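You operate a simulated robot arm through the tools that you are given. There is no shell and no other tool. Be economical: measure what you need, move in short steps, check, and stop when the job is done.

You are at the controls of a simulated two-armed robot. One attempt, no reset.

JOB
Level the glass balance and adjust it with the 200 g weight.
Fine: bubble in the ring first; top door shut while you press ADJUST; weight back on its pad, door shut. Set down upright: check weight.

It is judged by the outcome, as a careful person would: the job done as asked, and still so three seconds after it is handed in. It fails if anything else is knocked over, pushed out of place, dropped, spilled or broken.

ROBOT AND FRAMES
Two 7-joint arms with two-finger parallel grippers on one trunk, on a base that drives. Base frame: it is fixed to the floor where the robot stands at the start and does not move with it; the origin is under the middle of the robot, x ahead of it, y to its left, z up; the surface under the hand at the start is at about z = 0.9. Readings come in m, degrees, newtons and seconds.
The left shoulder is at the start at [0.057, 0.182, 1.164], the right one opposite. With the tool pointing down near the work surface each hand reaches from about 0.28 to 0.74 m from the robot's upright axis, wherever it stands, measured 20 degrees to its own side. Places, roughly: blue foot [0.5, 0, 0.9]; glass balance [0.5, -0.1, 1]; green foot [0.5, -0.3, 0.9]; round pan top [0.5, -0.1, 1]; top door [0.7, -0.1, 1.1]. Payload 3.91 kg a hand.
The TCP of each hand is the grasp point between the finger pads, 0.03 m short of the fingertips. In the tool frame z runs along the fingers and y along their closing line. Largest opening 0.11 m; finger width 0.02, thickness 0.01; the body of the gripper, 0.048 by 0.112 m, starts 0.055 m behind the TCP.
Orientation is told as [roll, pitch, yaw] about the base's x, y, z axes, in that order, counted from this pose: with the fingers straight down and closing along the base's y, the tool's x points along the base's -x, its y along +y and its z along -z.

CONTROLS
- The arms move only by the tool servo_tool. It takes "left_series", "right_series" or both (then of equal length, played together; a hand with none holds still); each is a list of rows, each an object of numbers (a shift or turn left out is 0, a gripper value left out holds the last): "grip": the gripper command, from -1 (fully open) to 1 (shut), values between in proportion; "tx", "ty", "tz": the shift along the tool's x, y, z in units of 250 mm (1.0 is 250 mm); "ax", "ay", "az": the turn, a rotation vector about the tool's x, y, z in units of 120 degrees (1.0 is 120 degrees). In form: [{"grip": .., "tx": .., "ty": .., "tz": .., "ax": .., "ay": .., "az": ..}, ...]. A call has 1 to 10 rows; each row is the pose to reach, as a shift and turn from the pose commanded when the call began, along the tool's axes at that moment. A call with a number of a shift or a turn outside -1 to 1 is refused whole. A row lasts 0.2 s, in which the tool goes at most 0.05 m and 8.6 degrees; a call with a longer step from one row to the next is refused whole, and so is a gripper value outside its range. A pose out of reach is approached as far as the arm can. The call stops where the force on the tool passes 40 N (or 10 N more than at its start, if that is more) or the arm is blocked; 0.2 s more then pass. Each finger travels about 0.072 m/s and halts on what it meets, pressing with about 33 N; the grip force reading is that of the motor and also rises with nothing between the fingers. The clock runs only during rows and for 0.2 s after the last one: add rows that repeat a pose to give the fingers time. The reply holds the time, the measured pose of the TCP, the force on the tool along the base axes, the opening and the grip force, in the units named above and with some noise, with the torque about the TCP (base axes, N m) and any sound that the robot's microphone picked up.
- Cameras (640 x 400 px; columns grow to the right, rows downward): "scene" is now at [0.19, -0.0238, 1.3681]; the picture's right is [-0.24, -0.97, 0.00], its down [-0.45, 0.11, -0.88] and it looks along [0.86, -0.21, -0.47] (base axes); focal length 214 px, centre (320, 200). "left" rides on the left gripper at [0.072, -0.017, -0.103] in its tool frame; the picture's right is [0.23, 0.97, 0.00], its down [-0.76, 0.18, -0.62] and it looks along [-0.61, 0.14, 0.78] (tool axes); focal length 222 px, centre (320, 200). "right" rides on the right gripper at [0.073, 0.017, -0.103] in its tool frame; the picture's right is [-0.23, 0.97, 0.00], its down [-0.76, -0.18, -0.62] and it looks along [-0.61, -0.14, 0.78] (tool axes); focal length 222 px, centre (320, 200). There is no depth. A picture from a camera that has moved, and an enlarged one, comes with that camera's place and axes in the base frame and with its lens.
- snapshot(camera): a new picture of that camera. No time passes.
- lift_body(by): slides the trunk up (or, below 0, down) by that many m; the arms and the scene camera ride with it, the base frame stays. It gives what a move gives, with no picture.
- steer(legs): drives the robot by 1 to 6 legs, each [ahead, left, turn to the left] in m, m and degrees, along the robot's own axes; the way and the turn of a leg run together, so that a leg with both is an arc; at most 1.5 m and 180 degrees a leg. The arms and the cameras ride along, it lands a little off, and it stops where it bumps. It gives what a move gives.
- turn_head(pan, tilt): turns the head with the scene camera to pan (to the left, within 80 degrees either way) and tilt (down, from -29 to 69), counted from straight ahead of the robot. It gives what a move gives.
- zoom(camera, box): a new picture of the part [left, top, right, bottom] of that camera's present view, enlarged. No time passes.
- finish_job(): hands the job in; it is judged then, once.

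Work in short steps. Places have to be worked out from the pictures, the camera data and where the tool is seen: move nearer, look again, correct. Check each grasp and each placing, and mend what went wrong. You have 120 turns and 92 pictures in all, those below and enlarged ones among them. Open the grippers and draw the arms clear of the work before you hand the job in, unless the task says otherwise; then end with one line.

The tools are called after "Emit:" by a JSON object that holds its "op" and its "data". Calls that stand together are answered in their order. servo_tool: Moves the arms, as the interface text tells. Its arguments: {"type":"object","properties":{"left_series":{"type":"array"},"right_series":{"type":"array"}},"required":[]} The other tools are called the same way: lift_body (by) slides the trunk up or down; steer (legs) drives the base; turn_head (pan, tilt) turns the head that bears the scene camera; snapshot (camera) takes a picture; zoom (camera, box) takes an enlarged picture of a part of a camera's view; finish_job () hands the job in.

At the start:

```text
time_s: 0.0
left_ee_pos: [0.3628, 0.0593, 1.3563]
left_tcp_rot: [-0.2, 0.2, 0.3]
left_ft_force: [0.8, -0.1, -0.5]
left_ft_torque: [0.01, -0.03, 0.03]
left_grip_width: 0.1099
left_gripper_force: 0.1
right_ee_pos: [0.4523, -0.3976, 1.2465]
right_tcp_rot: [0.0, 0.0, 0.0]
right_ft_force: [0.4, -0.4, 0.5]
right_ft_torque: [0.03, 0.02, 0.0]
right_grip_width: 0.1099
right_gripper_force: 0.1
trunk travel left (down, up): [-0.425, 0.089]
robot x, y, heading: [-0.0009, -0.0015, -0.3]
head pan, tilt: [-10.1, 31.1]
```

scene: 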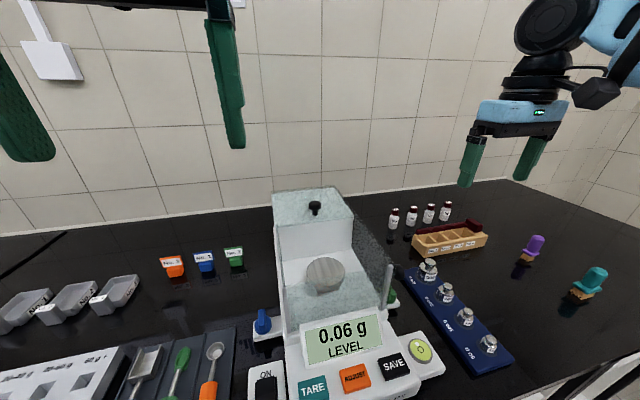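
right: 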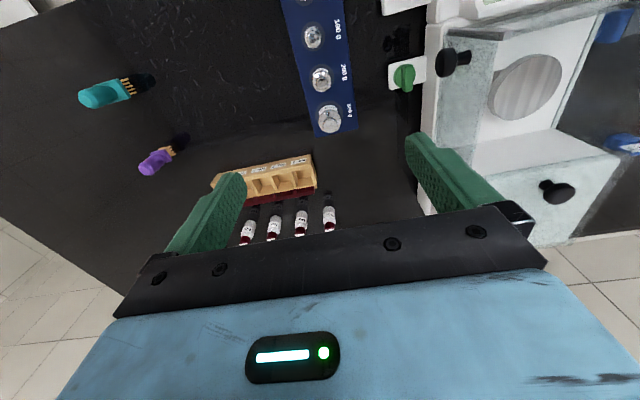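
left: 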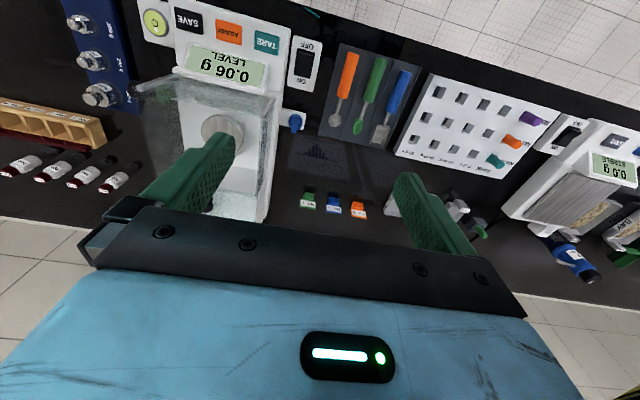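

I start by enlarging the balance to read the level bubble, door, feet and buttons.

Emit:
{"op": "zoom", "data": {"camera": "scene", "box": [230, 290, 450, 400]}}

Emit:
{"op": "zoom", "data": {"camera": "scene", "box": [240, 170, 530, 370]}}

```text
2.91 times, centred on (340, 345) of scene
camera zoom: at [0.19, -0.0238, 1.3681], right [-0.24, -0.97, 0.0], down [-0.45, 0.11, -0.88], along [0.86, -0.21, -0.47], focal length 624 px, centre (262, -222)
```

zoom: 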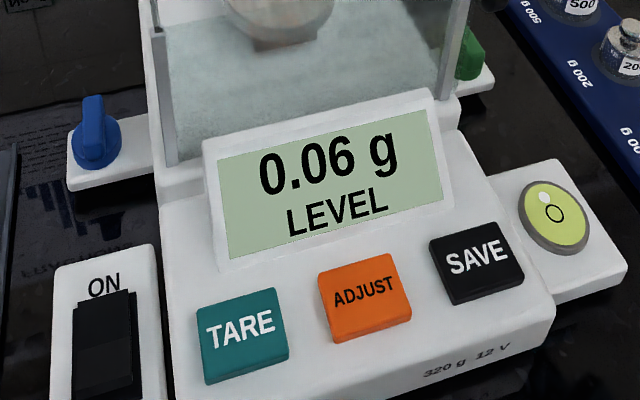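

```text
2.00 times, centred on (385, 270) of scene
camera zoom: at [0.19, -0.0238, 1.3681], right [-0.24, -0.97, 0.0], down [-0.45, 0.11, -0.88], along [0.86, -0.21, -0.47], focal length 429 px, centre (190, 60)
```

zoom: 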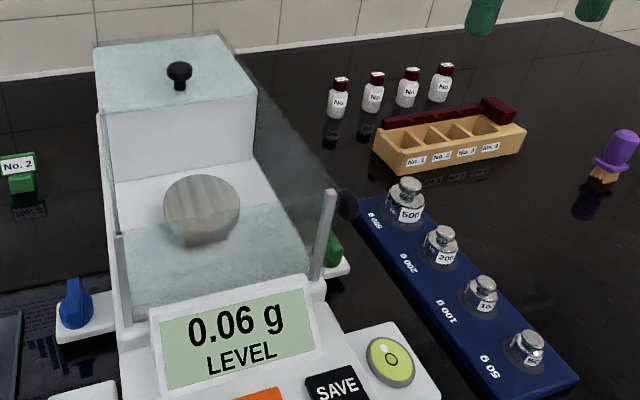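

The display says LEVEL and the bubble sits at the back of its ring. I tilt the head down for a better look at the feet and chamber.

Emit:
{"op": "turn_head", "data": {"pan": -22, "tilt": 52}}

Emit:
{"op": "snapshot", "data": {"camera": "scene"}}

Emit:
{"op": "zoom", "data": {"camera": "right", "box": [280, 0, 640, 225]}}

Emit:
{"op": "zoom", "data": {"camera": "left", "box": [60, 0, 320, 220]}}

```text
time_s: 0.8
left_ee_pos: [0.3686, 0.0597, 1.3522]
left_tcp_rot: [0.0, 0.4, 1.3]
left_ft_force: [75.1, -19.0, -13.0]
left_ft_torque: [2.41, 7.26, 3.1]
left_grip_width: 0.1099
left_gripper_force: 0.1
right_ee_pos: [0.4532, -0.3964, 1.2479]
right_tcp_rot: [0.0, 0.0, 0.1]
right_ft_force: [-0.5, 0.7, -0.1]
right_ft_torque: [0.02, 0.01, -0.01]
right_grip_width: 0.1099
right_gripper_force: 0.1
trunk travel left (down, up): [-0.425, 0.089]
robot x, y, heading: [0.0032, 0.001, -0.1]
head pan, tilt: [-22.0, 52.0]
```

```text
86 pictures are left
camera scene: at [0.1874, -0.0262, 1.361], right [-0.27, -0.96, 0.0], down [-0.52, 0.15, -0.84], along [0.81, -0.23, -0.54], focal length 214 px, centre (320, 200)
```

scene: 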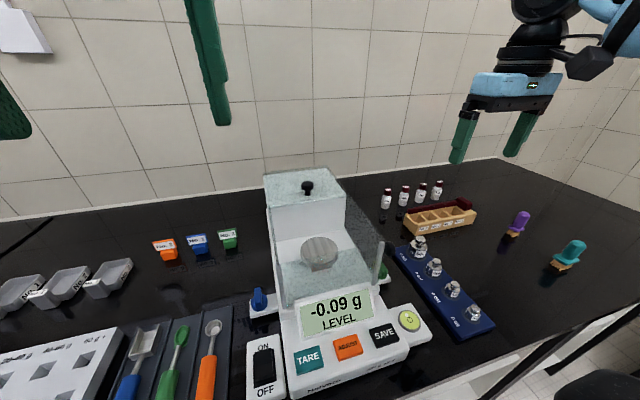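

```text
1.78 times, centred on (460, 112) of right
camera zoom: at [0.3807, -0.3798, 1.3507], right [0.23, 0.97, 0.0], down [0.76, -0.18, 0.62], along [0.61, -0.14, -0.78], focal length 395 px, centre (71, 356)
```

zoom: 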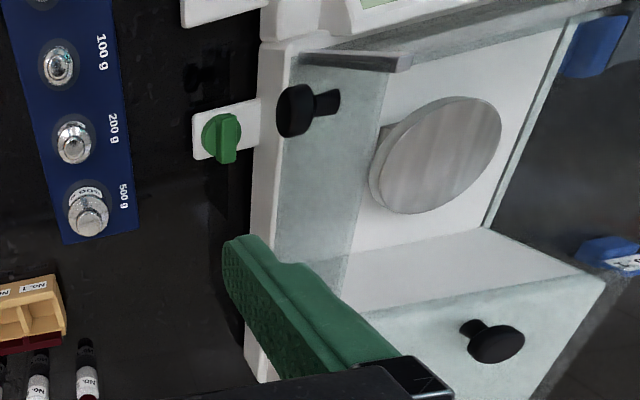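

```text
1.82 times, centred on (190, 110) of left
camera zoom: at [0.2971, 0.0432, 1.4573], right [-0.25, 0.97, 0.0], down [0.76, 0.2, 0.62], along [0.6, 0.16, -0.79], focal length 404 px, centre (556, 364)
```

zoom: 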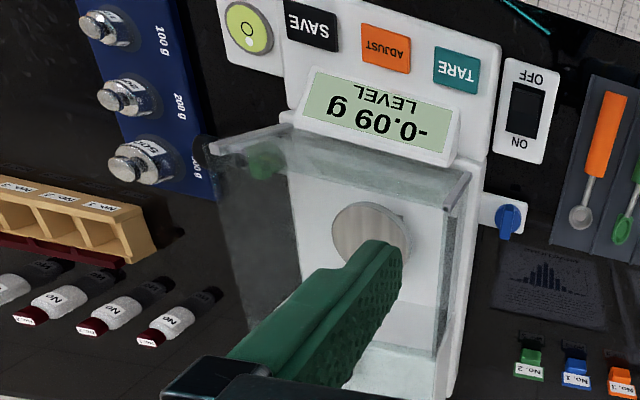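

The head touched the left arm (75 N), so I move the left hand forward and to the left, away from the head.

Emit:
{"op": "servo_tool", "data": {"left_series": [{"tx": -0.16}, {"tx": -0.3, "ty": 0.08}, {"tx": -0.3, "ty": 0.26}, {"tx": -0.3, "ty": 0.44}, {"tx": -0.3, "ty": 0.62}, {"tx": -0.3, "ty": 0.8}]}}

Emit:
{"op": "turn_head", "data": {"pan": -22, "tilt": 55}}

Emit:
{"op": "snapshot", "data": {"camera": "scene"}}

```text
time_s: 2.2
left_ee_pos: [0.4386, 0.2624, 1.3517]
left_tcp_rot: [-0.5, 0.0, 0.2]
left_ft_force: [-0.3, -0.1, -0.2]
left_ft_torque: [-0.02, -0.05, -0.01]
left_grip_width: 0.1098
left_gripper_force: 0.0
left hand out of reach, approached as far as the arm can: row 6
right_ee_pos: [0.4521, -0.3952, 1.2481]
right_tcp_rot: [-0.1, -0.2, 0.1]
right_ft_force: [0.6, -0.4, -0.4]
right_ft_torque: [0.0, -0.01, -0.02]
right_grip_width: 0.11
right_gripper_force: 0.1
trunk travel left (down, up): [-0.425, 0.089]
robot x, y, heading: [-0.001, 0.0, -0.1]
head pan, tilt: [-22.0, 52.0]
```

```text
time_s: 2.9
left_ee_pos: [0.4378, 0.2601, 1.3521]
left_tcp_rot: [-0.4, 0.1, 0.3]
left_ft_force: [0.2, 0.0, 0.3]
left_ft_torque: [-0.02, 0.0, -0.02]
left_grip_width: 0.1098
left_gripper_force: 0.0
right_ee_pos: [0.4524, -0.3978, 1.2475]
right_tcp_rot: [0.0, 0.0, 0.1]
right_ft_force: [-0.3, -0.5, 0.6]
right_ft_torque: [0.0, -0.01, -0.02]
right_grip_width: 0.11
right_gripper_force: 0.2
trunk travel left (down, up): [-0.425, 0.089]
robot x, y, heading: [-0.0011, -0.0014, 0.0]
head pan, tilt: [-22.0, 55.0]
```

```text
83 pictures are left
camera scene: at [0.1684, -0.029, 1.3288], right [-0.37, -0.93, 0.0], down [-0.76, 0.31, -0.57], along [0.53, -0.21, -0.82], focal length 214 px, centre (320, 200)
```

scene: 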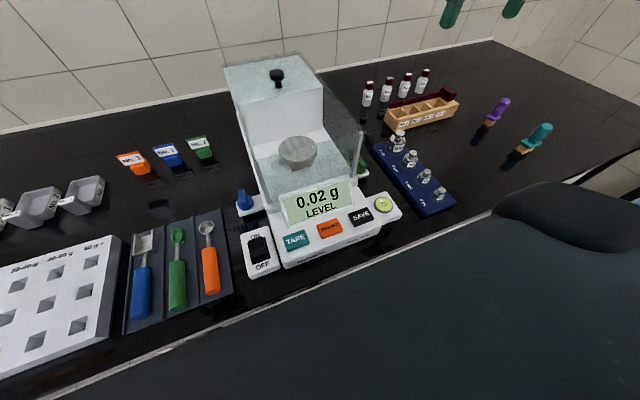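

The view is clear now. I enlarge the bubble and the feet.

Emit:
{"op": "zoom", "data": {"camera": "scene", "box": [360, 190, 410, 221]}}

Emit:
{"op": "zoom", "data": {"camera": "scene", "box": [210, 50, 470, 270]}}

```text
12.80 times, centred on (385, 206) of scene
camera zoom: at [0.1684, -0.029, 1.3288], right [-0.37, -0.93, 0.0], down [-0.76, 0.31, -0.57], along [0.53, -0.21, -0.82], focal length 2745 px, centre (-512, 130)
```

zoom: 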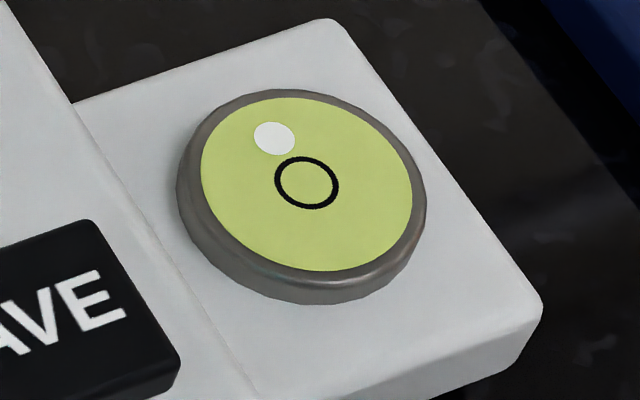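

```text
1.82 times, centred on (340, 160) of scene
camera zoom: at [0.1684, -0.029, 1.3288], right [-0.37, -0.93, 0.0], down [-0.76, 0.31, -0.57], along [0.53, -0.21, -0.82], focal length 390 px, centre (284, 273)
```

zoom: 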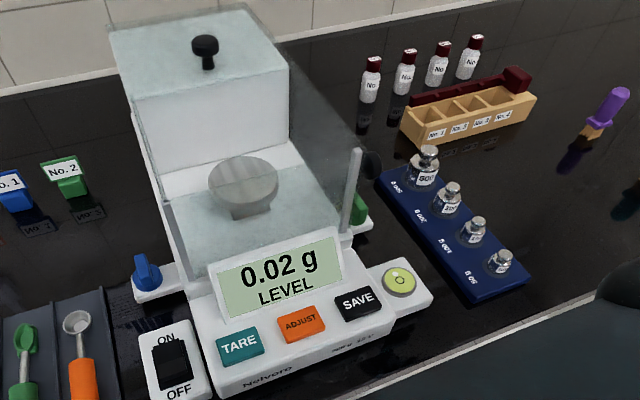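

Bubble lies about 10 mm towards +x of the ring centre, so the back is high. I look closely at both foot knobs for bar orientation.

Emit:
{"op": "zoom", "data": {"camera": "scene", "box": [220, 175, 284, 215]}}

Emit:
{"op": "zoom", "data": {"camera": "right", "box": [370, 30, 482, 100]}}

Emit:
{"op": "snapshot", "data": {"camera": "left"}}

```text
10.00 times, centred on (252, 195) of scene
camera zoom: at [0.1684, -0.029, 1.3288], right [-0.37, -0.93, 0.0], down [-0.76, 0.31, -0.57], along [0.53, -0.21, -0.82], focal length 2145 px, centre (1000, 250)
```

zoom: 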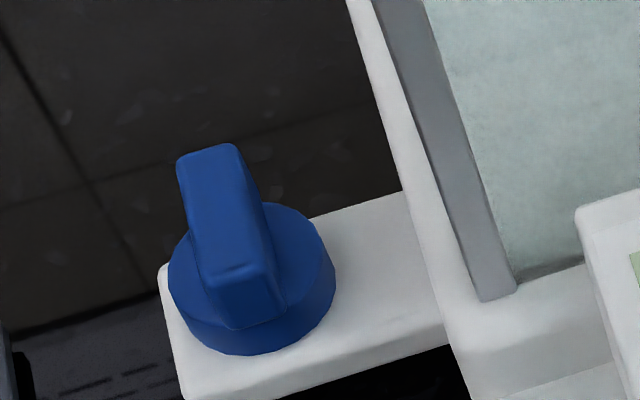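

```text
5.71 times, centred on (426, 65) of right
camera zoom: at [0.3808, -0.38, 1.3507], right [0.23, 0.97, 0.0], down [0.76, -0.18, 0.62], along [0.61, -0.14, -0.78], focal length 1269 px, centre (-286, 971)
```

zoom: 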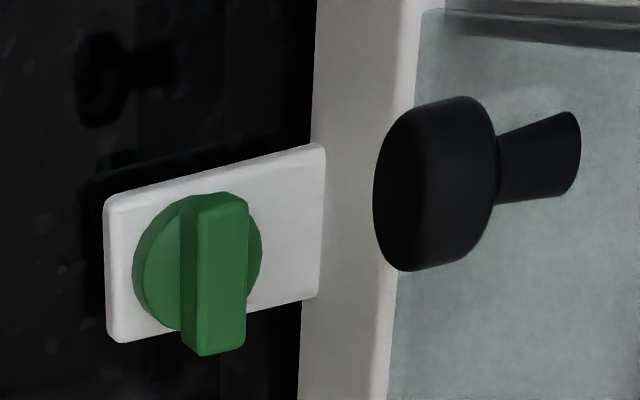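

```text
78 pictures are left
camera left: at [0.3659, 0.2444, 1.4576], right [-0.23, 0.97, -0.01], down [0.76, 0.19, 0.62], along [0.6, 0.14, -0.78], focal length 222 px, centre (320, 200)
```

left: 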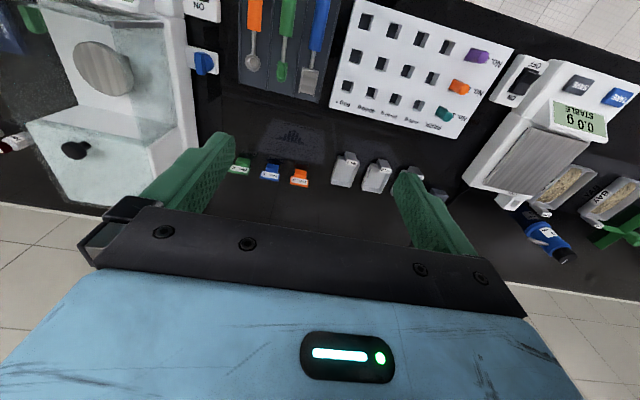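

Both bars lie along x (about 36 mm long, 14 mm thick). I bring the right hand above the green foot with the fingers narrowed, to about z 1.06.

Emit:
{"op": "servo_tool", "data": {"right_series": [{"grip": 0.364, "tx": -0.04, "ty": 0.18}, {"tx": -0.08, "ty": 0.36}, {"tx": -0.116, "ty": 0.53}, {"tx": -0.116, "ty": 0.53, "tz": 0.18}, {"tx": -0.116, "ty": 0.53, "tz": 0.36}, {"tx": -0.116, "ty": 0.53, "tz": 0.54}, {"tx": -0.116, "ty": 0.53, "tz": 0.7}]}}

Emit:
{"op": "snapshot", "data": {"camera": "right"}}

Emit:
{"op": "zoom", "data": {"camera": "scene", "box": [310, 90, 470, 230]}}

```text
time_s: 4.5
left_ee_pos: [0.4386, 0.2598, 1.3529]
left_tcp_rot: [-0.4, 0.2, 0.3]
left_ft_force: [-0.1, -0.5, 0.4]
left_ft_torque: [0.01, -0.01, -0.01]
left_grip_width: 0.1101
left_gripper_force: 0.1
right_ee_pos: [0.4818, -0.2653, 1.0713]
right_tcp_rot: [0.1, -0.1, -0.1]
right_ft_force: [-0.1, -0.4, -0.1]
right_ft_torque: [-0.01, -0.01, 0.0]
right_grip_width: 0.0349
right_gripper_force: 0.0
trunk travel left (down, up): [-0.425, 0.089]
robot x, y, heading: [-0.0017, 0.0002, -0.3]
head pan, tilt: [-22.0, 55.0]
```

```text
77 pictures are left
camera right: at [0.4107, -0.2492, 1.1754], right [0.23, 0.97, 0.0], down [0.76, -0.18, 0.62], along [0.61, -0.14, -0.78], focal length 222 px, centre (320, 200)
```

right: 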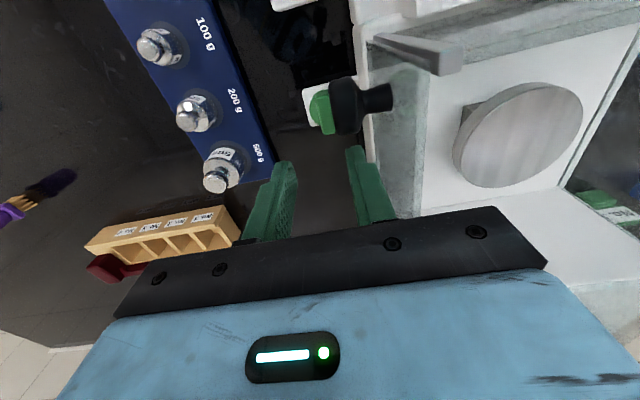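

```text
2.86 times, centred on (390, 160) of scene
camera zoom: at [0.1687, -0.0295, 1.3287], right [-0.37, -0.93, 0.0], down [-0.76, 0.31, -0.57], along [0.53, -0.21, -0.82], focal length 613 px, centre (120, 314)
```

zoom: 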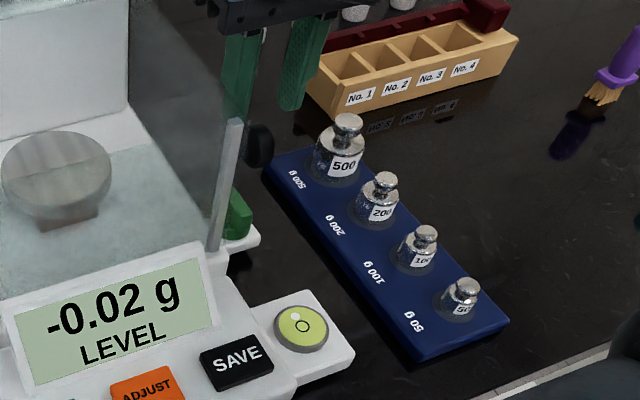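

Triangulating two views puts the door knob at about (0.45, -0.25, 1.046), too close for an upright grip closing along y. Instead I'll grip the bar ends closing along x, leaning outward. First I back off outward and yaw the right hand by +90°.

Emit:
{"op": "servo_tool", "data": {"right_series": [{"grip": 0.0, "ty": -0.15, "tz": -0.1, "az": -0.02}, {"ty": -0.26, "tz": -0.2, "az": -0.09}, {"ty": -0.26, "tz": -0.2, "az": -0.16}, {"ty": -0.26, "tz": -0.2, "az": -0.23}, {"ty": -0.26, "tz": -0.2, "az": -0.3}, {"ty": -0.26, "tz": -0.2, "az": -0.37}, {"ty": -0.26, "tz": -0.2, "az": -0.44}, {"ty": -0.26, "tz": -0.2, "az": -0.51}, {"ty": -0.26, "tz": -0.2, "az": -0.58}, {"ty": -0.26, "tz": -0.2, "az": -0.65}]}}

Emit:
{"op": "snapshot", "data": {"camera": "right"}}

```text
time_s: 6.7
left_ee_pos: [0.4399, 0.2605, 1.3524]
left_tcp_rot: [-0.4, 0.2, 0.3]
left_ft_force: [0.4, 0.6, 0.4]
left_ft_torque: [-0.01, 0.0, -0.02]
left_grip_width: 0.1102
left_gripper_force: 0.1
right_ee_pos: [0.4813, -0.3294, 1.122]
right_tcp_rot: [-0.1, 0.0, 78.3]
right_ft_force: [0.4, 0.1, -0.2]
right_ft_torque: [-0.02, 0.03, -0.04]
right_grip_width: 0.0549
right_gripper_force: 0.0
trunk travel left (down, up): [-0.425, 0.089]
robot x, y, heading: [0.0004, -0.0025, 0.1]
head pan, tilt: [-22.0, 55.0]
```

```text
75 pictures are left
camera right: at [0.4508, -0.3966, 1.2259], right [-0.91, 0.42, 0.0], down [0.33, 0.71, 0.62], along [0.26, 0.56, -0.78], focal length 222 px, centre (320, 200)
```

right: 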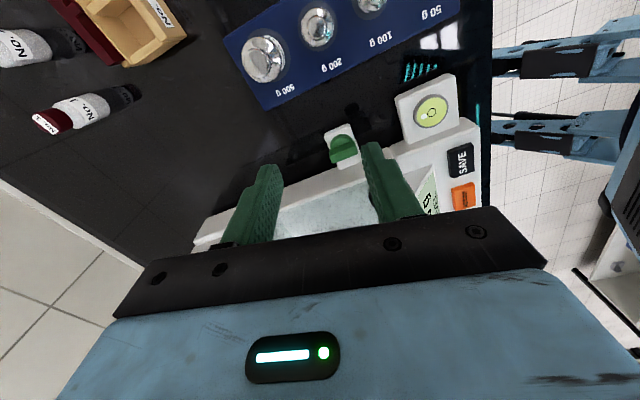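

Good view from the wrist camera of the foot and bubble. I finish the yaw, then tilt 20° outward.

Emit:
{"op": "servo_tool", "data": {"right_series": [{"az": -0.06}, {"az": -0.114}]}}

Emit:
{"op": "servo_tool", "data": {"right_series": [{"ay": -0.06}, {"ay": -0.12}, {"ay": -0.167}]}}

Emit:
{"op": "snapshot", "data": {"camera": "right"}}

```text
time_s: 7.3
left_ee_pos: [0.4382, 0.2607, 1.3522]
left_tcp_rot: [-0.5, 0.0, 0.3]
left_ft_force: [-0.8, -0.3, 1.2]
left_ft_torque: [0.0, -0.03, -0.03]
left_grip_width: 0.1102
left_gripper_force: 0.1
right_ee_pos: [0.4814, -0.3298, 1.1227]
right_tcp_rot: [0.0, -0.1, 91.7]
right_ft_force: [0.0, 0.9, -0.6]
right_ft_torque: [0.02, 0.03, -0.01]
right_grip_width: 0.0549
right_gripper_force: 0.1
trunk travel left (down, up): [-0.425, 0.089]
robot x, y, heading: [0.0031, 0.0001, -0.2]
head pan, tilt: [-22.0, 55.0]
```

```text
time_s: 8.1
left_ee_pos: [0.4383, 0.2596, 1.3519]
left_tcp_rot: [-0.4, 0.1, 0.2]
left_ft_force: [0.7, -0.4, -0.3]
left_ft_torque: [0.01, 0.0, 0.0]
left_grip_width: 0.1101
left_gripper_force: 0.0
right_ee_pos: [0.4824, -0.3301, 1.1222]
right_tcp_rot: [-0.1, -20.1, 91.7]
right_ft_force: [-0.2, -0.8, -0.3]
right_ft_torque: [0.01, -0.01, 0.01]
right_grip_width: 0.0551
right_gripper_force: 0.1
trunk travel left (down, up): [-0.425, 0.089]
robot x, y, heading: [0.001, 0.0031, -0.1]
head pan, tilt: [-22.0, 55.0]
```

```text
74 pictures are left
camera right: at [0.4688, -0.434, 1.1947], right [-0.98, 0.18, 0.08], down [0.16, 0.51, 0.85], along [0.12, 0.84, -0.53], focal length 222 px, centre (320, 200)
```

right: 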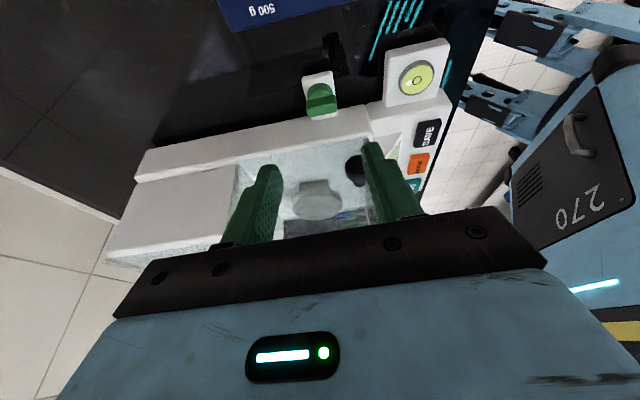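

The tilt is right, and the foot is at about (0.482, -0.265). I approach along the fingers to roughly 7 cm short of the grip and check.

Emit:
{"op": "servo_tool", "data": {"right_series": [{"tz": 0.18, "tx": -0.02}, {"tz": 0.37, "tx": -0.02}]}}

Emit:
{"op": "snapshot", "data": {"camera": "right"}}

Emit:
{"op": "zoom", "data": {"camera": "scene", "box": [310, 90, 470, 230]}}

```text
time_s: 8.7
left_ee_pos: [0.4385, 0.2604, 1.3512]
left_tcp_rot: [-0.3, 0.1, 0.4]
left_ft_force: [-0.1, -0.7, 0.1]
left_ft_torque: [-0.03, 0.02, 0.01]
left_grip_width: 0.1101
left_gripper_force: 0.1
right_ee_pos: [0.4814, -0.2935, 1.0375]
right_tcp_rot: [-0.1, -19.9, 91.7]
right_ft_force: [0.6, -0.1, -0.4]
right_ft_torque: [-0.01, 0.04, -0.01]
right_grip_width: 0.0548
right_gripper_force: 0.0
trunk travel left (down, up): [-0.425, 0.089]
robot x, y, heading: [-0.0011, -0.0008, 0.1]
head pan, tilt: [-22.0, 55.0]
```

```text
73 pictures are left
camera right: at [0.4685, -0.3974, 1.109], right [-0.98, 0.18, 0.08], down [0.16, 0.51, 0.85], along [0.12, 0.84, -0.53], focal length 222 px, centre (320, 200)
```

right: 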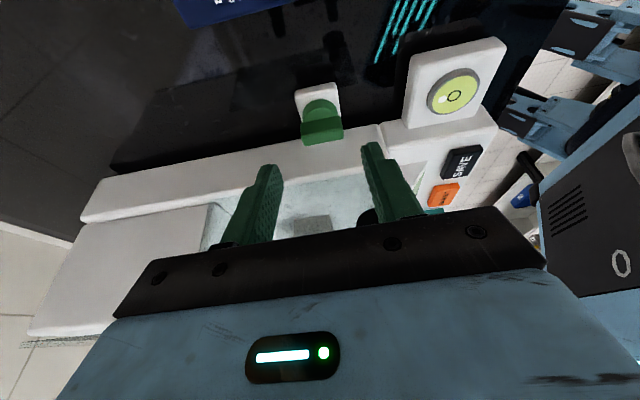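

```text
2.86 times, centred on (390, 160) of scene
camera zoom: at [0.1687, -0.029, 1.3287], right [-0.37, -0.93, 0.0], down [-0.76, 0.31, -0.57], along [0.53, -0.21, -0.82], focal length 613 px, centre (120, 314)
```

zoom: 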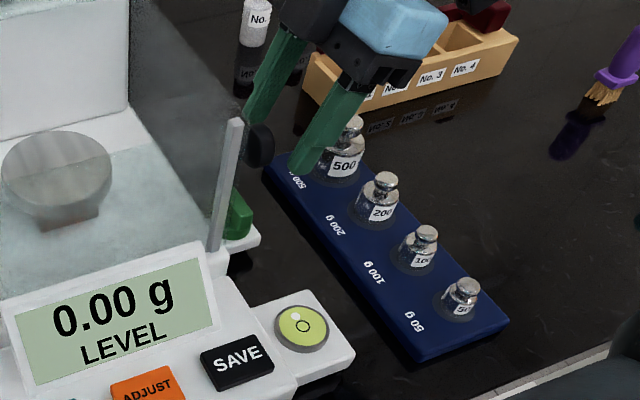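

The bar centre is at (0.482, -0.262), right in line with the fingers. I advance 6.5 cm along the tool axis and close.

Emit:
{"op": "servo_tool", "data": {"right_series": [{"tz": 0.13}, {"tz": 0.265}, {"tz": 0.265}]}}

Emit:
{"op": "snapshot", "data": {"camera": "right"}}

Emit:
{"op": "zoom", "data": {"camera": "scene", "box": [310, 90, 470, 230]}}

```text
time_s: 9.5
left_ee_pos: [0.4381, 0.2602, 1.3523]
left_tcp_rot: [-0.4, 0.1, 0.3]
left_ft_force: [0.8, -1.0, -0.4]
left_ft_torque: [-0.01, -0.02, -0.04]
left_grip_width: 0.1099
left_gripper_force: 0.1
right_ee_pos: [0.4796, -0.2693, 0.975]
right_tcp_rot: [-0.1, -20.0, 91.6]
right_ft_force: [0.6, -0.3, 0.4]
right_ft_torque: [0.03, 0.06, -0.01]
right_grip_width: 0.0554
right_gripper_force: 0.0
trunk travel left (down, up): [-0.425, 0.089]
robot x, y, heading: [0.001, 0.0016, -0.3]
head pan, tilt: [-22.0, 55.0]
```

```text
71 pictures are left
camera right: at [0.4667, -0.3734, 1.0468], right [-0.98, 0.19, 0.08], down [0.16, 0.51, 0.85], along [0.12, 0.84, -0.53], focal length 222 px, centre (320, 200)
```

right: 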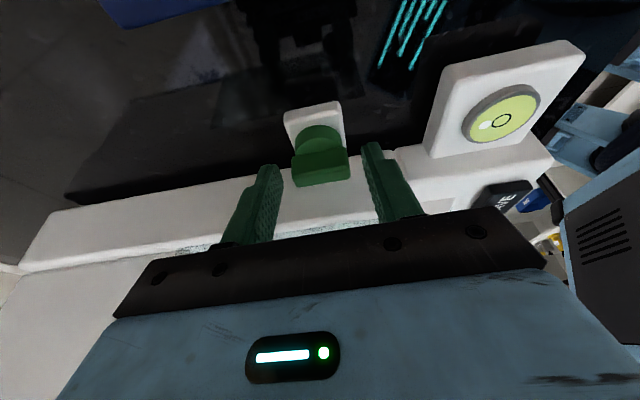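

```text
2.86 times, centred on (390, 160) of scene
camera zoom: at [0.1682, -0.0289, 1.3289], right [-0.37, -0.93, 0.0], down [-0.76, 0.31, -0.57], along [0.53, -0.21, -0.82], focal length 613 px, centre (120, 314)
```

zoom: 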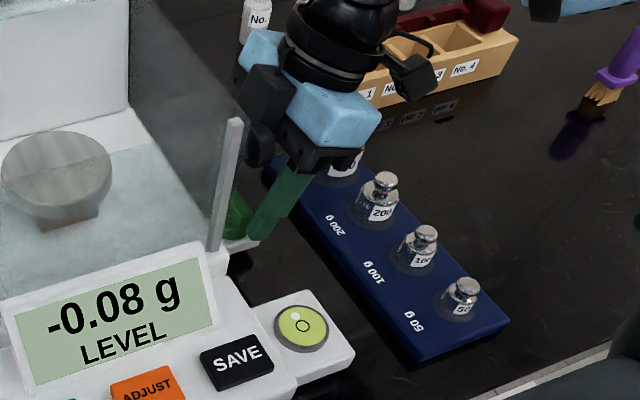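

The fingertips straddle the bar, about 8 mm below its top. I go 5 mm deeper and close.

Emit:
{"op": "servo_tool", "data": {"right_series": [{"tz": 0.02}, {"tz": 0.02, "grip": 0.5}, {"tz": 0.02, "grip": 0.5}, {"tz": 0.02, "grip": 0.5}]}}

Emit:
{"op": "snapshot", "data": {"camera": "right"}}

```text
time_s: 10.5
left_ee_pos: [0.4377, 0.2591, 1.3519]
left_tcp_rot: [-0.4, 0.1, 0.4]
left_ft_force: [0.2, -0.1, -0.4]
left_ft_torque: [0.02, 0.0, -0.03]
left_grip_width: 0.1101
left_gripper_force: 0.1
right_ee_pos: [0.4805, -0.2686, 0.9695]
right_tcp_rot: [0.0, -20.0, 91.7]
right_ft_force: [-0.5, -0.4, -0.1]
right_ft_torque: [-0.37, 0.32, -0.03]
right_grip_width: 0.0381
right_gripper_force: 45.2
trunk travel left (down, up): [-0.425, 0.089]
robot x, y, heading: [-0.0011, -0.0006, 0.1]
head pan, tilt: [-22.0, 55.0]
```

```text
69 pictures are left
camera right: at [0.4667, -0.372, 1.0423], right [-0.98, 0.18, 0.08], down [0.16, 0.51, 0.85], along [0.12, 0.84, -0.53], focal length 222 px, centre (320, 200)
```

right: 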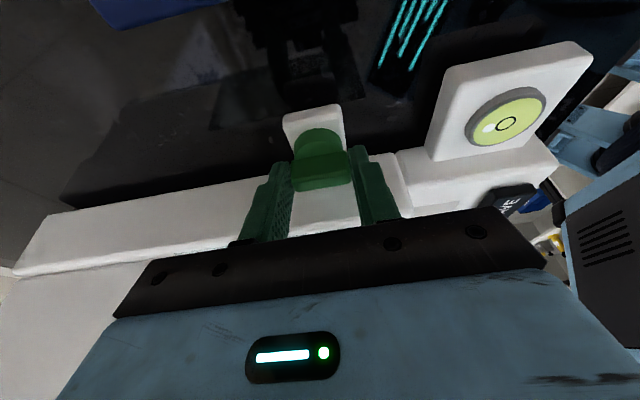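

Gripped at 38 mm. I turn the knob 25° counter-clockwise seen from above and watch the bubble.

Emit:
{"op": "servo_tool", "data": {"right_series": [{"az": -0.049, "ax": -0.018, "ty": -0.004}, {"az": -0.098, "ax": -0.036, "ty": -0.008}, {"az": -0.147, "ax": -0.053, "ty": -0.011, "tx": -0.002}, {"az": -0.196, "ax": -0.071, "ty": -0.0144, "tx": -0.003}]}}

Emit:
{"op": "zoom", "data": {"camera": "scene", "box": [360, 190, 410, 221]}}

Emit:
{"op": "snapshot", "data": {"camera": "right"}}

```text
time_s: 11.5
left_ee_pos: [0.4379, 0.2592, 1.3517]
left_tcp_rot: [-0.4, 0.1, 0.3]
left_ft_force: [-0.6, -0.1, 0.4]
left_ft_torque: [0.01, -0.03, -0.04]
left_grip_width: 0.1101
left_gripper_force: 0.0
right_ee_pos: [0.484, -0.2666, 0.9698]
right_tcp_rot: [-0.1, -19.9, 117.0]
right_ft_force: [-1.2, 2.9, -8.7]
right_ft_torque: [-0.18, -0.01, 0.02]
right_grip_width: 0.0378
right_gripper_force: 44.9
trunk travel left (down, up): [-0.425, 0.089]
robot x, y, heading: [0.0009, 0.0001, -0.2]
head pan, tilt: [-22.0, 55.0]
```

```text
12.80 times, centred on (385, 206) of scene
camera zoom: at [0.1686, -0.0287, 1.3286], right [-0.37, -0.93, 0.0], down [-0.76, 0.31, -0.57], along [0.53, -0.21, -0.82], focal length 2745 px, centre (-512, 130)
```

zoom: 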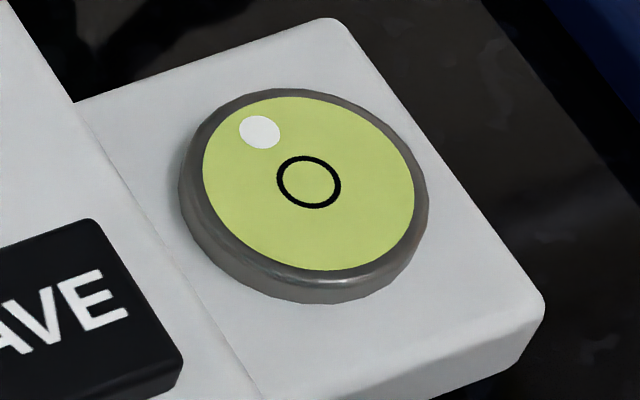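

```text
67 pictures are left
camera right: at [0.516, -0.3673, 1.0423], right [-0.97, -0.25, 0.08], down [-0.07, 0.53, 0.85], along [-0.25, 0.81, -0.53], focal length 222 px, centre (320, 200)
```

right: 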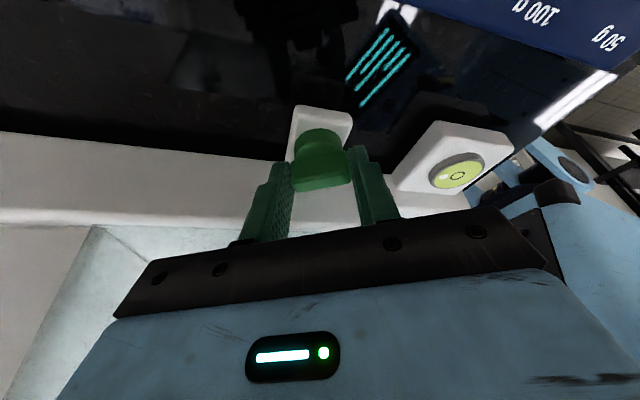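

Counter-clockwise lowers that corner and the bubble moved away (+2.0, +1.9 mm). So both feet need about 60° clockwise from the start. I turn green back clockwise 45° now, with force stops as guard.

Emit:
{"op": "servo_tool", "data": {"right_series": [{"az": 0.059, "ax": 0.021, "ty": 0.004, "tx": -0.001}, {"az": 0.1175, "ax": 0.043, "ty": 0.009, "tx": -0.003}, {"az": 0.176, "ax": 0.064, "ty": 0.013, "tx": -0.005}, {"az": 0.235, "ax": 0.085, "ty": 0.017, "tx": -0.007}, {"az": 0.294, "ax": 0.107, "ty": 0.021, "tx": -0.008}, {"az": 0.3525, "ax": 0.128, "ty": 0.024, "tx": -0.0096, "tz": 0.0035}]}}

Emit:
{"op": "zoom", "data": {"camera": "scene", "box": [360, 190, 410, 221]}}

Emit:
{"op": "zoom", "data": {"camera": "scene", "box": [310, 90, 470, 230]}}

```text
time_s: 12.9
left_ee_pos: [0.4366, 0.2538, 1.3538]
left_tcp_rot: [-0.4, 0.0, 0.1]
left_ft_force: [-0.2, 0.7, -0.4]
left_ft_torque: [-0.03, 0.02, -0.01]
left_grip_width: 0.1096
left_gripper_force: 0.0
right_ee_pos: [0.4742, -0.276, 0.9698]
right_tcp_rot: [0.2, -20.2, 72.0]
right_ft_force: [-9.5, -25.9, 4.1]
right_ft_torque: [5.18, -0.13, 0.84]
right_grip_width: 0.0377
right_gripper_force: 44.8
trunk travel left (down, up): [-0.425, 0.089]
robot x, y, heading: [0.0008, -0.0013, -0.1]
head pan, tilt: [-22.0, 55.0]
stopped in row 6 (right hand): the force on the tool passed its limit at 41 N (the readings are from after the stop); the commanded pose is now the measured one
```

```text
12.80 times, centred on (385, 206) of scene
camera zoom: at [0.1662, -0.033, 1.3291], right [-0.38, -0.93, 0.0], down [-0.76, 0.31, -0.57], along [0.53, -0.21, -0.82], focal length 2745 px, centre (-512, 130)
```

zoom: 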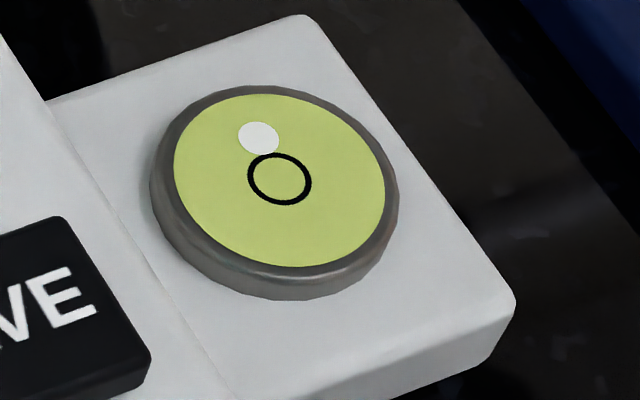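

```text
2.86 times, centred on (390, 160) of scene
camera zoom: at [0.1662, -0.033, 1.3291], right [-0.38, -0.93, 0.0], down [-0.76, 0.31, -0.57], along [0.53, -0.21, -0.82], focal length 613 px, centre (120, 314)
```

zoom: 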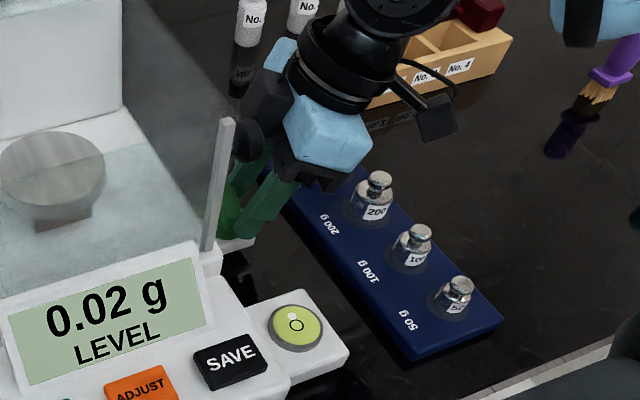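

The gripper body touched the side-door knob (force -26 N in y). I back off 8° right away to relieve it.

Emit:
{"op": "servo_tool", "data": {"right_series": [{"az": -0.063, "ax": -0.023, "ty": -0.004, "tx": -0.02}]}}

Emit:
{"op": "snapshot", "data": {"camera": "right"}}

Emit:
{"op": "zoom", "data": {"camera": "scene", "box": [210, 50, 470, 270]}}

```text
time_s: 13.3
left_ee_pos: [0.4369, 0.2547, 1.3525]
left_tcp_rot: [-0.4, 0.0, 0.0]
left_ft_force: [0.3, -0.5, -0.5]
left_ft_torque: [-0.04, 0.01, -0.02]
left_grip_width: 0.1099
left_gripper_force: 0.0
right_ee_pos: [0.4775, -0.2742, 0.9691]
right_tcp_rot: [0.0, -19.4, 78.8]
right_ft_force: [-5.2, -19.9, 5.3]
right_ft_torque: [2.92, 0.06, 0.49]
right_grip_width: 0.0379
right_gripper_force: 44.8
trunk travel left (down, up): [-0.425, 0.089]
robot x, y, heading: [0.0004, -0.0022, -0.2]
head pan, tilt: [-22.0, 55.0]
stopped in row 1 (right hand): the force on the tool passed its limit at 45 N (the readings are from after the stop); the commanded pose is now the measured one
```

```text
64 pictures are left
camera right: at [0.4408, -0.373, 1.0436], right [-0.91, 0.4, 0.08], down [0.27, 0.47, 0.84], along [0.3, 0.79, -0.54], focal length 222 px, centre (320, 200)
```

right: 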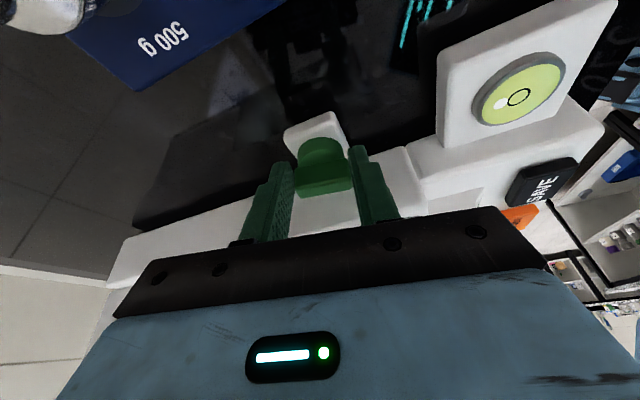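

```text
1.82 times, centred on (340, 160) of scene
camera zoom: at [0.1664, -0.0325, 1.329], right [-0.38, -0.93, 0.0], down [-0.76, 0.31, -0.57], along [0.53, -0.22, -0.82], focal length 390 px, centre (284, 273)
```

zoom: 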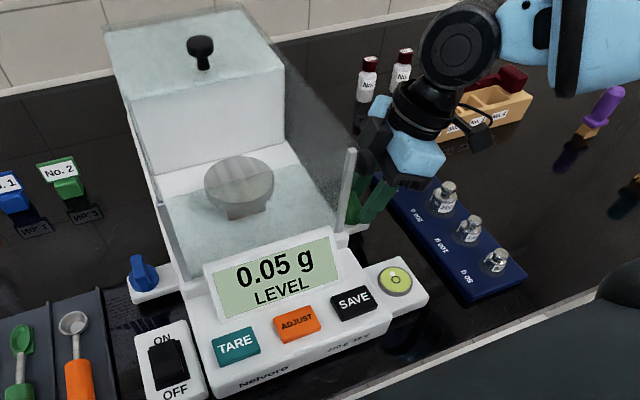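

Still about 20 N sideways, so I loosen the grip and ease the hand a few mm outward.

Emit:
{"op": "servo_tool", "data": {"right_series": [{"grip": 0.1, "tx": 0.01}, {"grip": 0.0, "tx": 0.02}, {"grip": 0.0, "tx": 0.03}]}}

Emit:
{"op": "zoom", "data": {"camera": "scene", "box": [210, 50, 470, 270]}}

Emit:
{"op": "snapshot", "data": {"camera": "right"}}

```text
time_s: 14.1
left_ee_pos: [0.4387, 0.2578, 1.3519]
left_tcp_rot: [-0.4, 0.0, 0.1]
left_ft_force: [-0.3, 0.2, 0.6]
left_ft_torque: [0.04, 0.0, 0.02]
left_grip_width: 0.1098
left_gripper_force: 0.0
right_ee_pos: [0.4776, -0.2779, 0.9663]
right_tcp_rot: [0.1, -19.4, 79.2]
right_ft_force: [0.2, 0.7, -0.5]
right_ft_torque: [0.02, 0.02, -0.02]
right_grip_width: 0.0553
right_gripper_force: 0.0
trunk travel left (down, up): [-0.425, 0.089]
robot x, y, heading: [0.0037, -0.002, -0.1]
head pan, tilt: [-22.0, 55.0]
```

```text
1.82 times, centred on (340, 160) of scene
camera zoom: at [0.1678, -0.0306, 1.3288], right [-0.38, -0.93, 0.0], down [-0.76, 0.31, -0.57], along [0.53, -0.22, -0.82], focal length 390 px, centre (284, 273)
```

zoom: 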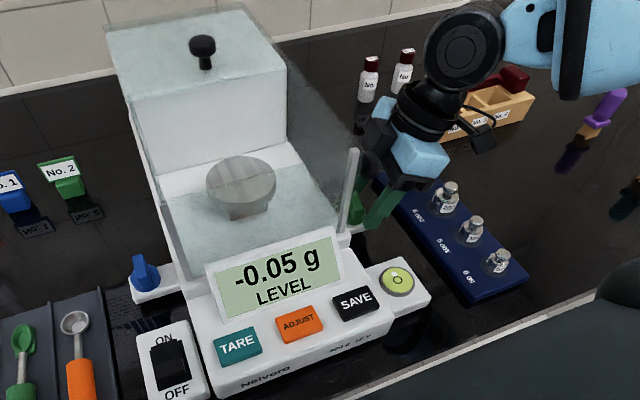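

```text
61 pictures are left
camera right: at [0.4416, -0.376, 1.0411], right [-0.92, 0.39, 0.08], down [0.27, 0.47, 0.84], along [0.29, 0.79, -0.54], focal length 222 px, centre (320, 200)
```

right: 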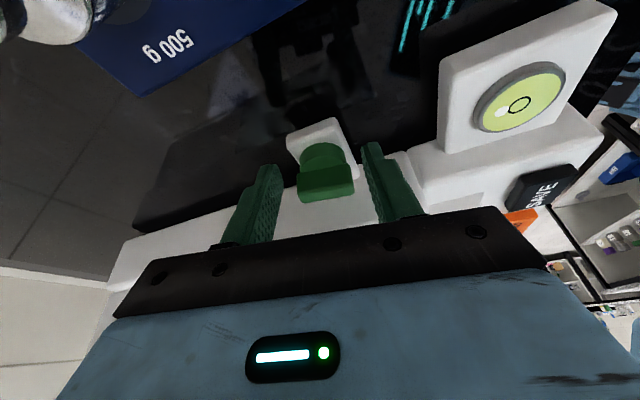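

Free again, and the balance stayed put. I tilt the hand to 30° about the fingertips for knob clearance, then re-grip the bar ends.

Emit:
{"op": "servo_tool", "data": {"right_series": [{"ay": -0.045, "tx": -0.007}, {"ay": -0.088, "tx": -0.0142, "tz": -0.002}, {"ay": -0.088, "tx": -0.0142, "tz": -0.002, "grip": 0.5}, {"ay": -0.088, "tx": -0.0142, "tz": -0.002, "grip": 0.5}, {"ay": -0.088, "tx": -0.0142, "tz": -0.002, "grip": 0.5}]}}

Emit:
{"op": "snapshot", "data": {"camera": "right"}}

```text
time_s: 15.3
left_ee_pos: [0.4383, 0.2568, 1.3528]
left_tcp_rot: [-0.4, 0.0, 0.1]
left_ft_force: [0.2, 0.5, 0.1]
left_ft_torque: [-0.01, -0.03, 0.0]
left_grip_width: 0.1101
left_gripper_force: 0.1
right_ee_pos: [0.4764, -0.2757, 0.9684]
right_tcp_rot: [0.1, -30.0, 79.1]
right_ft_force: [-6.2, -2.2, -4.1]
right_ft_torque: [0.5, -0.21, 0.11]
right_grip_width: 0.0378
right_gripper_force: 44.5
trunk travel left (down, up): [-0.425, 0.089]
robot x, y, heading: [-0.0034, 0.0022, -0.3]
head pan, tilt: [-22.0, 55.0]
```

```text
60 pictures are left
camera right: at [0.4391, -0.3852, 1.0225], right [-0.92, 0.38, 0.12], down [0.24, 0.31, 0.92], along [0.31, 0.87, -0.37], focal length 222 px, centre (320, 200)
```

right: 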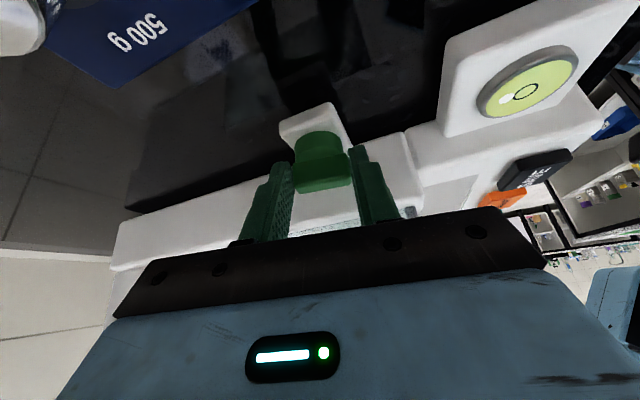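

Good grip again at 37.8 mm. I turn another 18° clockwise.

Emit:
{"op": "servo_tool", "data": {"right_series": [{"az": 0.043, "ax": 0.025, "ty": 0.006}, {"az": 0.087, "ax": 0.05, "ty": 0.012, "tx": -0.002}, {"az": 0.13, "ax": 0.075, "ty": 0.0185, "tx": -0.003, "tz": 0.002}]}}

Emit:
{"op": "zoom", "data": {"camera": "scene", "box": [360, 190, 410, 221]}}

```text
time_s: 16.1
left_ee_pos: [0.4386, 0.2578, 1.353]
left_tcp_rot: [-0.3, 0.0, 0.0]
left_ft_force: [-0.3, -0.3, 0.1]
left_ft_torque: [0.0, -0.04, 0.0]
left_grip_width: 0.1099
left_gripper_force: 0.0
right_ee_pos: [0.4722, -0.2742, 0.97]
right_tcp_rot: [0.1, -29.8, 61.1]
right_ft_force: [-9.7, 2.0, -13.5]
right_ft_torque: [0.47, -0.6, 0.16]
right_grip_width: 0.0377
right_gripper_force: 45.4
trunk travel left (down, up): [-0.425, 0.089]
robot x, y, heading: [0.0029, 0.002, -0.1]
head pan, tilt: [-22.0, 55.0]
```

```text
12.80 times, centred on (385, 206) of scene
camera zoom: at [0.1674, -0.0308, 1.3288], right [-0.38, -0.93, 0.0], down [-0.76, 0.31, -0.57], along [0.53, -0.22, -0.82], focal length 2745 px, centre (-512, 130)
```

zoom: 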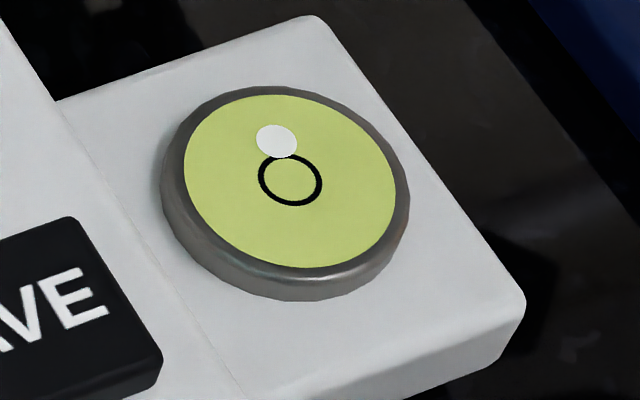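

The bubble is moving as expected; remaining: about 33° more on green and 60° clockwise on blue. I release green and retract, while the left hand yaws -86° for the blue foot.

Emit:
{"op": "servo_tool", "data": {"right_series": [{"grip": 0.1}, {"grip": 0.0}, {"tz": -0.15}, {"tz": -0.33}, {"tz": -0.33}, {"tz": -0.33}, {"tz": -0.33}, {"tz": -0.33}, {"tz": -0.33}, {"tz": -0.33}], "left_series": [{"grip": 0.0, "az": 0.07}, {"az": 0.14}, {"az": 0.21}, {"az": 0.28}, {"az": 0.35}, {"az": 0.42}, {"az": 0.49}, {"az": 0.56}, {"az": 0.63}, {"az": 0.7}]}}

Emit:
{"op": "snapshot", "data": {"camera": "left"}}

Emit:
{"op": "snapshot", "data": {"camera": "scene"}}

```text
time_s: 18.3
left_ee_pos: [0.3166, 0.1541, 1.275]
left_tcp_rot: [-0.1, -0.6, -83.6]
left_ft_force: [0.2, -0.6, -0.7]
left_ft_torque: [0.01, 0.0, 0.01]
left_grip_width: 0.0551
left_gripper_force: 0.0
left hand out of reach, approached as far as the arm can: row 5, 6, 7, 8, 9, 10
right_ee_pos: [0.4529, -0.3114, 1.0414]
right_tcp_rot: [0.1, -30.0, 61.1]
right_ft_force: [0.9, -0.1, 0.4]
right_ft_torque: [-0.03, -0.01, -0.04]
right_grip_width: 0.0548
right_gripper_force: 0.0
trunk travel left (down, up): [-0.425, 0.089]
robot x, y, heading: [0.0005, -0.0013, 0.1]
head pan, tilt: [-22.0, 55.0]
```

```text
58 pictures are left
camera left: at [0.2919, 0.2262, 1.3806], right [0.94, 0.33, 0.0], down [0.26, -0.73, 0.63], along [0.21, -0.6, -0.78], focal length 222 px, centre (320, 200)
```

left: 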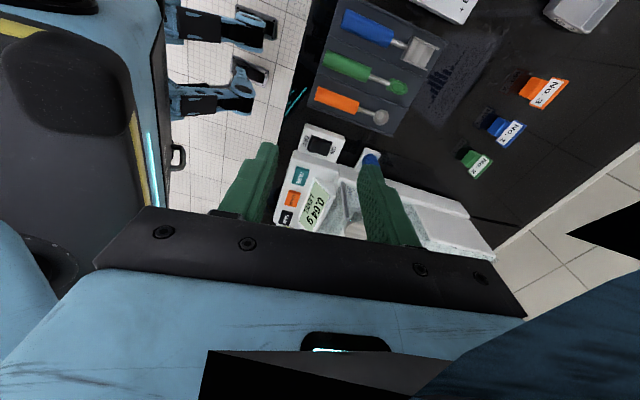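

```text
57 pictures are left
camera scene: at [0.1678, -0.031, 1.3288], right [-0.38, -0.93, 0.0], down [-0.76, 0.31, -0.57], along [0.53, -0.22, -0.82], focal length 214 px, centre (320, 200)
```

scene: 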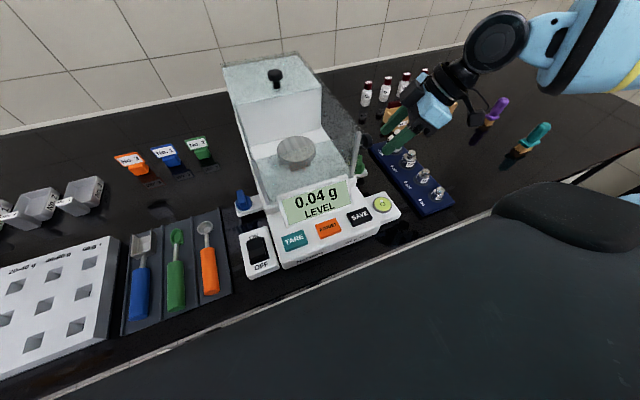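

The left hand couldn't hold its place at that height and drew in, clear of things. I lower it in steps to see where the commanded pose lies.

Emit:
{"op": "servo_tool", "data": {"left_series": [{"tz": 0.1}, {"tz": 0.2}, {"tz": 0.3}]}}

```text
time_s: 19.1
left_ee_pos: [0.3216, 0.1574, 1.2019]
left_tcp_rot: [-0.2, -0.4, -83.8]
left_ft_force: [0.3, -0.4, 0.9]
left_ft_torque: [0.0, -0.03, 0.05]
left_grip_width: 0.0549
left_gripper_force: 0.1
right_ee_pos: [0.4542, -0.3096, 1.0413]
right_tcp_rot: [-0.1, -29.8, 61.1]
right_ft_force: [0.1, 0.5, 0.4]
right_ft_torque: [0.0, -0.03, 0.0]
right_grip_width: 0.0551
right_gripper_force: 0.1
trunk travel left (down, up): [-0.425, 0.089]
robot x, y, heading: [-0.0022, -0.004, -0.3]
head pan, tilt: [-22.0, 55.0]
```

Steps are relative to the measured pose. I bring the left hand over beside the blue foot while tilting 30° outward.

Emit:
{"op": "servo_tool", "data": {"left_series": [{"tx": -0.062, "ty": 0.122, "tz": 0.064, "ay": -0.05, "az": 0.007}, {"tx": -0.124, "ty": 0.244, "tz": 0.128, "ay": -0.1, "az": 0.014}, {"tx": -0.186, "ty": 0.366, "tz": 0.192, "ay": -0.15, "az": 0.021}, {"tx": -0.248, "ty": 0.488, "tz": 0.256, "ay": -0.2, "az": 0.028}, {"tx": -0.308, "ty": 0.61, "tz": 0.32, "ay": -0.25, "az": 0.035}]}}

Emit:
{"op": "snapshot", "data": {"camera": "left"}}

```text
time_s: 20.3
left_ee_pos: [0.3704, 0.0989, 1.1501]
left_tcp_rot: [0.4, -22.0, -86.6]
left_ft_force: [-0.2, -0.8, 0.2]
left_ft_torque: [0.01, 0.0, 0.0]
left_grip_width: 0.055
left_gripper_force: 0.1
left hand out of reach, approached as far as the arm can: row 2, 3, 4, 5
right_ee_pos: [0.4532, -0.3109, 1.0418]
right_tcp_rot: [0.0, -30.0, 61.0]
right_ft_force: [1.0, -0.2, -0.1]
right_ft_torque: [0.01, 0.0, 0.02]
right_grip_width: 0.055
right_gripper_force: 0.1
trunk travel left (down, up): [-0.425, 0.089]
robot x, y, heading: [-0.0017, -0.0018, 0.1]
head pan, tilt: [-22.0, 55.0]
```

```text
56 pictures are left
camera left: at [0.3465, 0.2031, 1.2212], right [0.96, 0.27, -0.08], down [0.2, -0.46, 0.86], along [0.2, -0.84, -0.5], focal length 222 px, centre (320, 200)
```

left: 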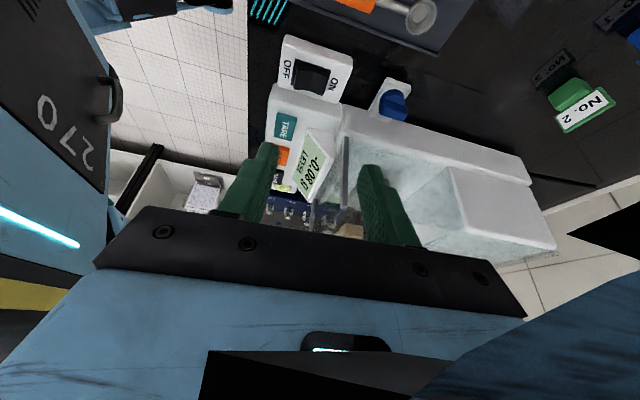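

The arm is stuck near a joint limit in this branch. I undo the tilt and yaw with the left hand outside, then redo the turn lower down, as worked on the right.

Emit:
{"op": "servo_tool", "data": {"left_series": [{"tx": 0.1, "ay": 0.06}, {"tx": 0.2, "ay": 0.12}, {"tx": 0.3, "ay": 0.183}]}}

Emit:
{"op": "servo_tool", "data": {"left_series": [{"az": -0.07}, {"az": -0.14}, {"az": -0.21}, {"az": -0.28}, {"az": -0.35}, {"az": -0.42}, {"az": -0.49}, {"az": -0.56}, {"az": -0.63}, {"az": -0.7}]}}

```text
time_s: 21.1
left_ee_pos: [0.3501, 0.1561, 1.1182]
left_tcp_rot: [0.4, 0.1, -86.4]
left_ft_force: [-0.8, -0.4, 0.3]
left_ft_torque: [0.03, 0.0, -0.01]
left_grip_width: 0.0546
left_gripper_force: 0.0
left hand out of reach, approached as far as the arm can: row 1, 2, 3
right_ee_pos: [0.4549, -0.3116, 1.043]
right_tcp_rot: [0.0, -29.9, 61.0]
right_ft_force: [0.2, -0.2, -0.4]
right_ft_torque: [0.02, 0.01, -0.01]
right_grip_width: 0.055
right_gripper_force: 0.1
trunk travel left (down, up): [-0.425, 0.089]
robot x, y, heading: [-0.0024, -0.0023, -0.3]
head pan, tilt: [-22.0, 55.0]
```

```text
time_s: 23.3
left_ee_pos: [0.3494, 0.1574, 1.119]
left_tcp_rot: [0.2, -0.4, -2.3]
left_ft_force: [-0.6, 0.5, 0.5]
left_ft_torque: [0.02, 0.02, 0.01]
left_grip_width: 0.0553
left_gripper_force: 0.0
right_ee_pos: [0.453, -0.3106, 1.0416]
right_tcp_rot: [0.0, -29.8, 61.1]
right_ft_force: [-0.1, 0.7, 0.0]
right_ft_torque: [0.02, 0.03, 0.01]
right_grip_width: 0.0548
right_gripper_force: 0.1
trunk travel left (down, up): [-0.425, 0.089]
robot x, y, heading: [0.0012, -0.0029, -0.3]
head pan, tilt: [-22.0, 55.0]
```

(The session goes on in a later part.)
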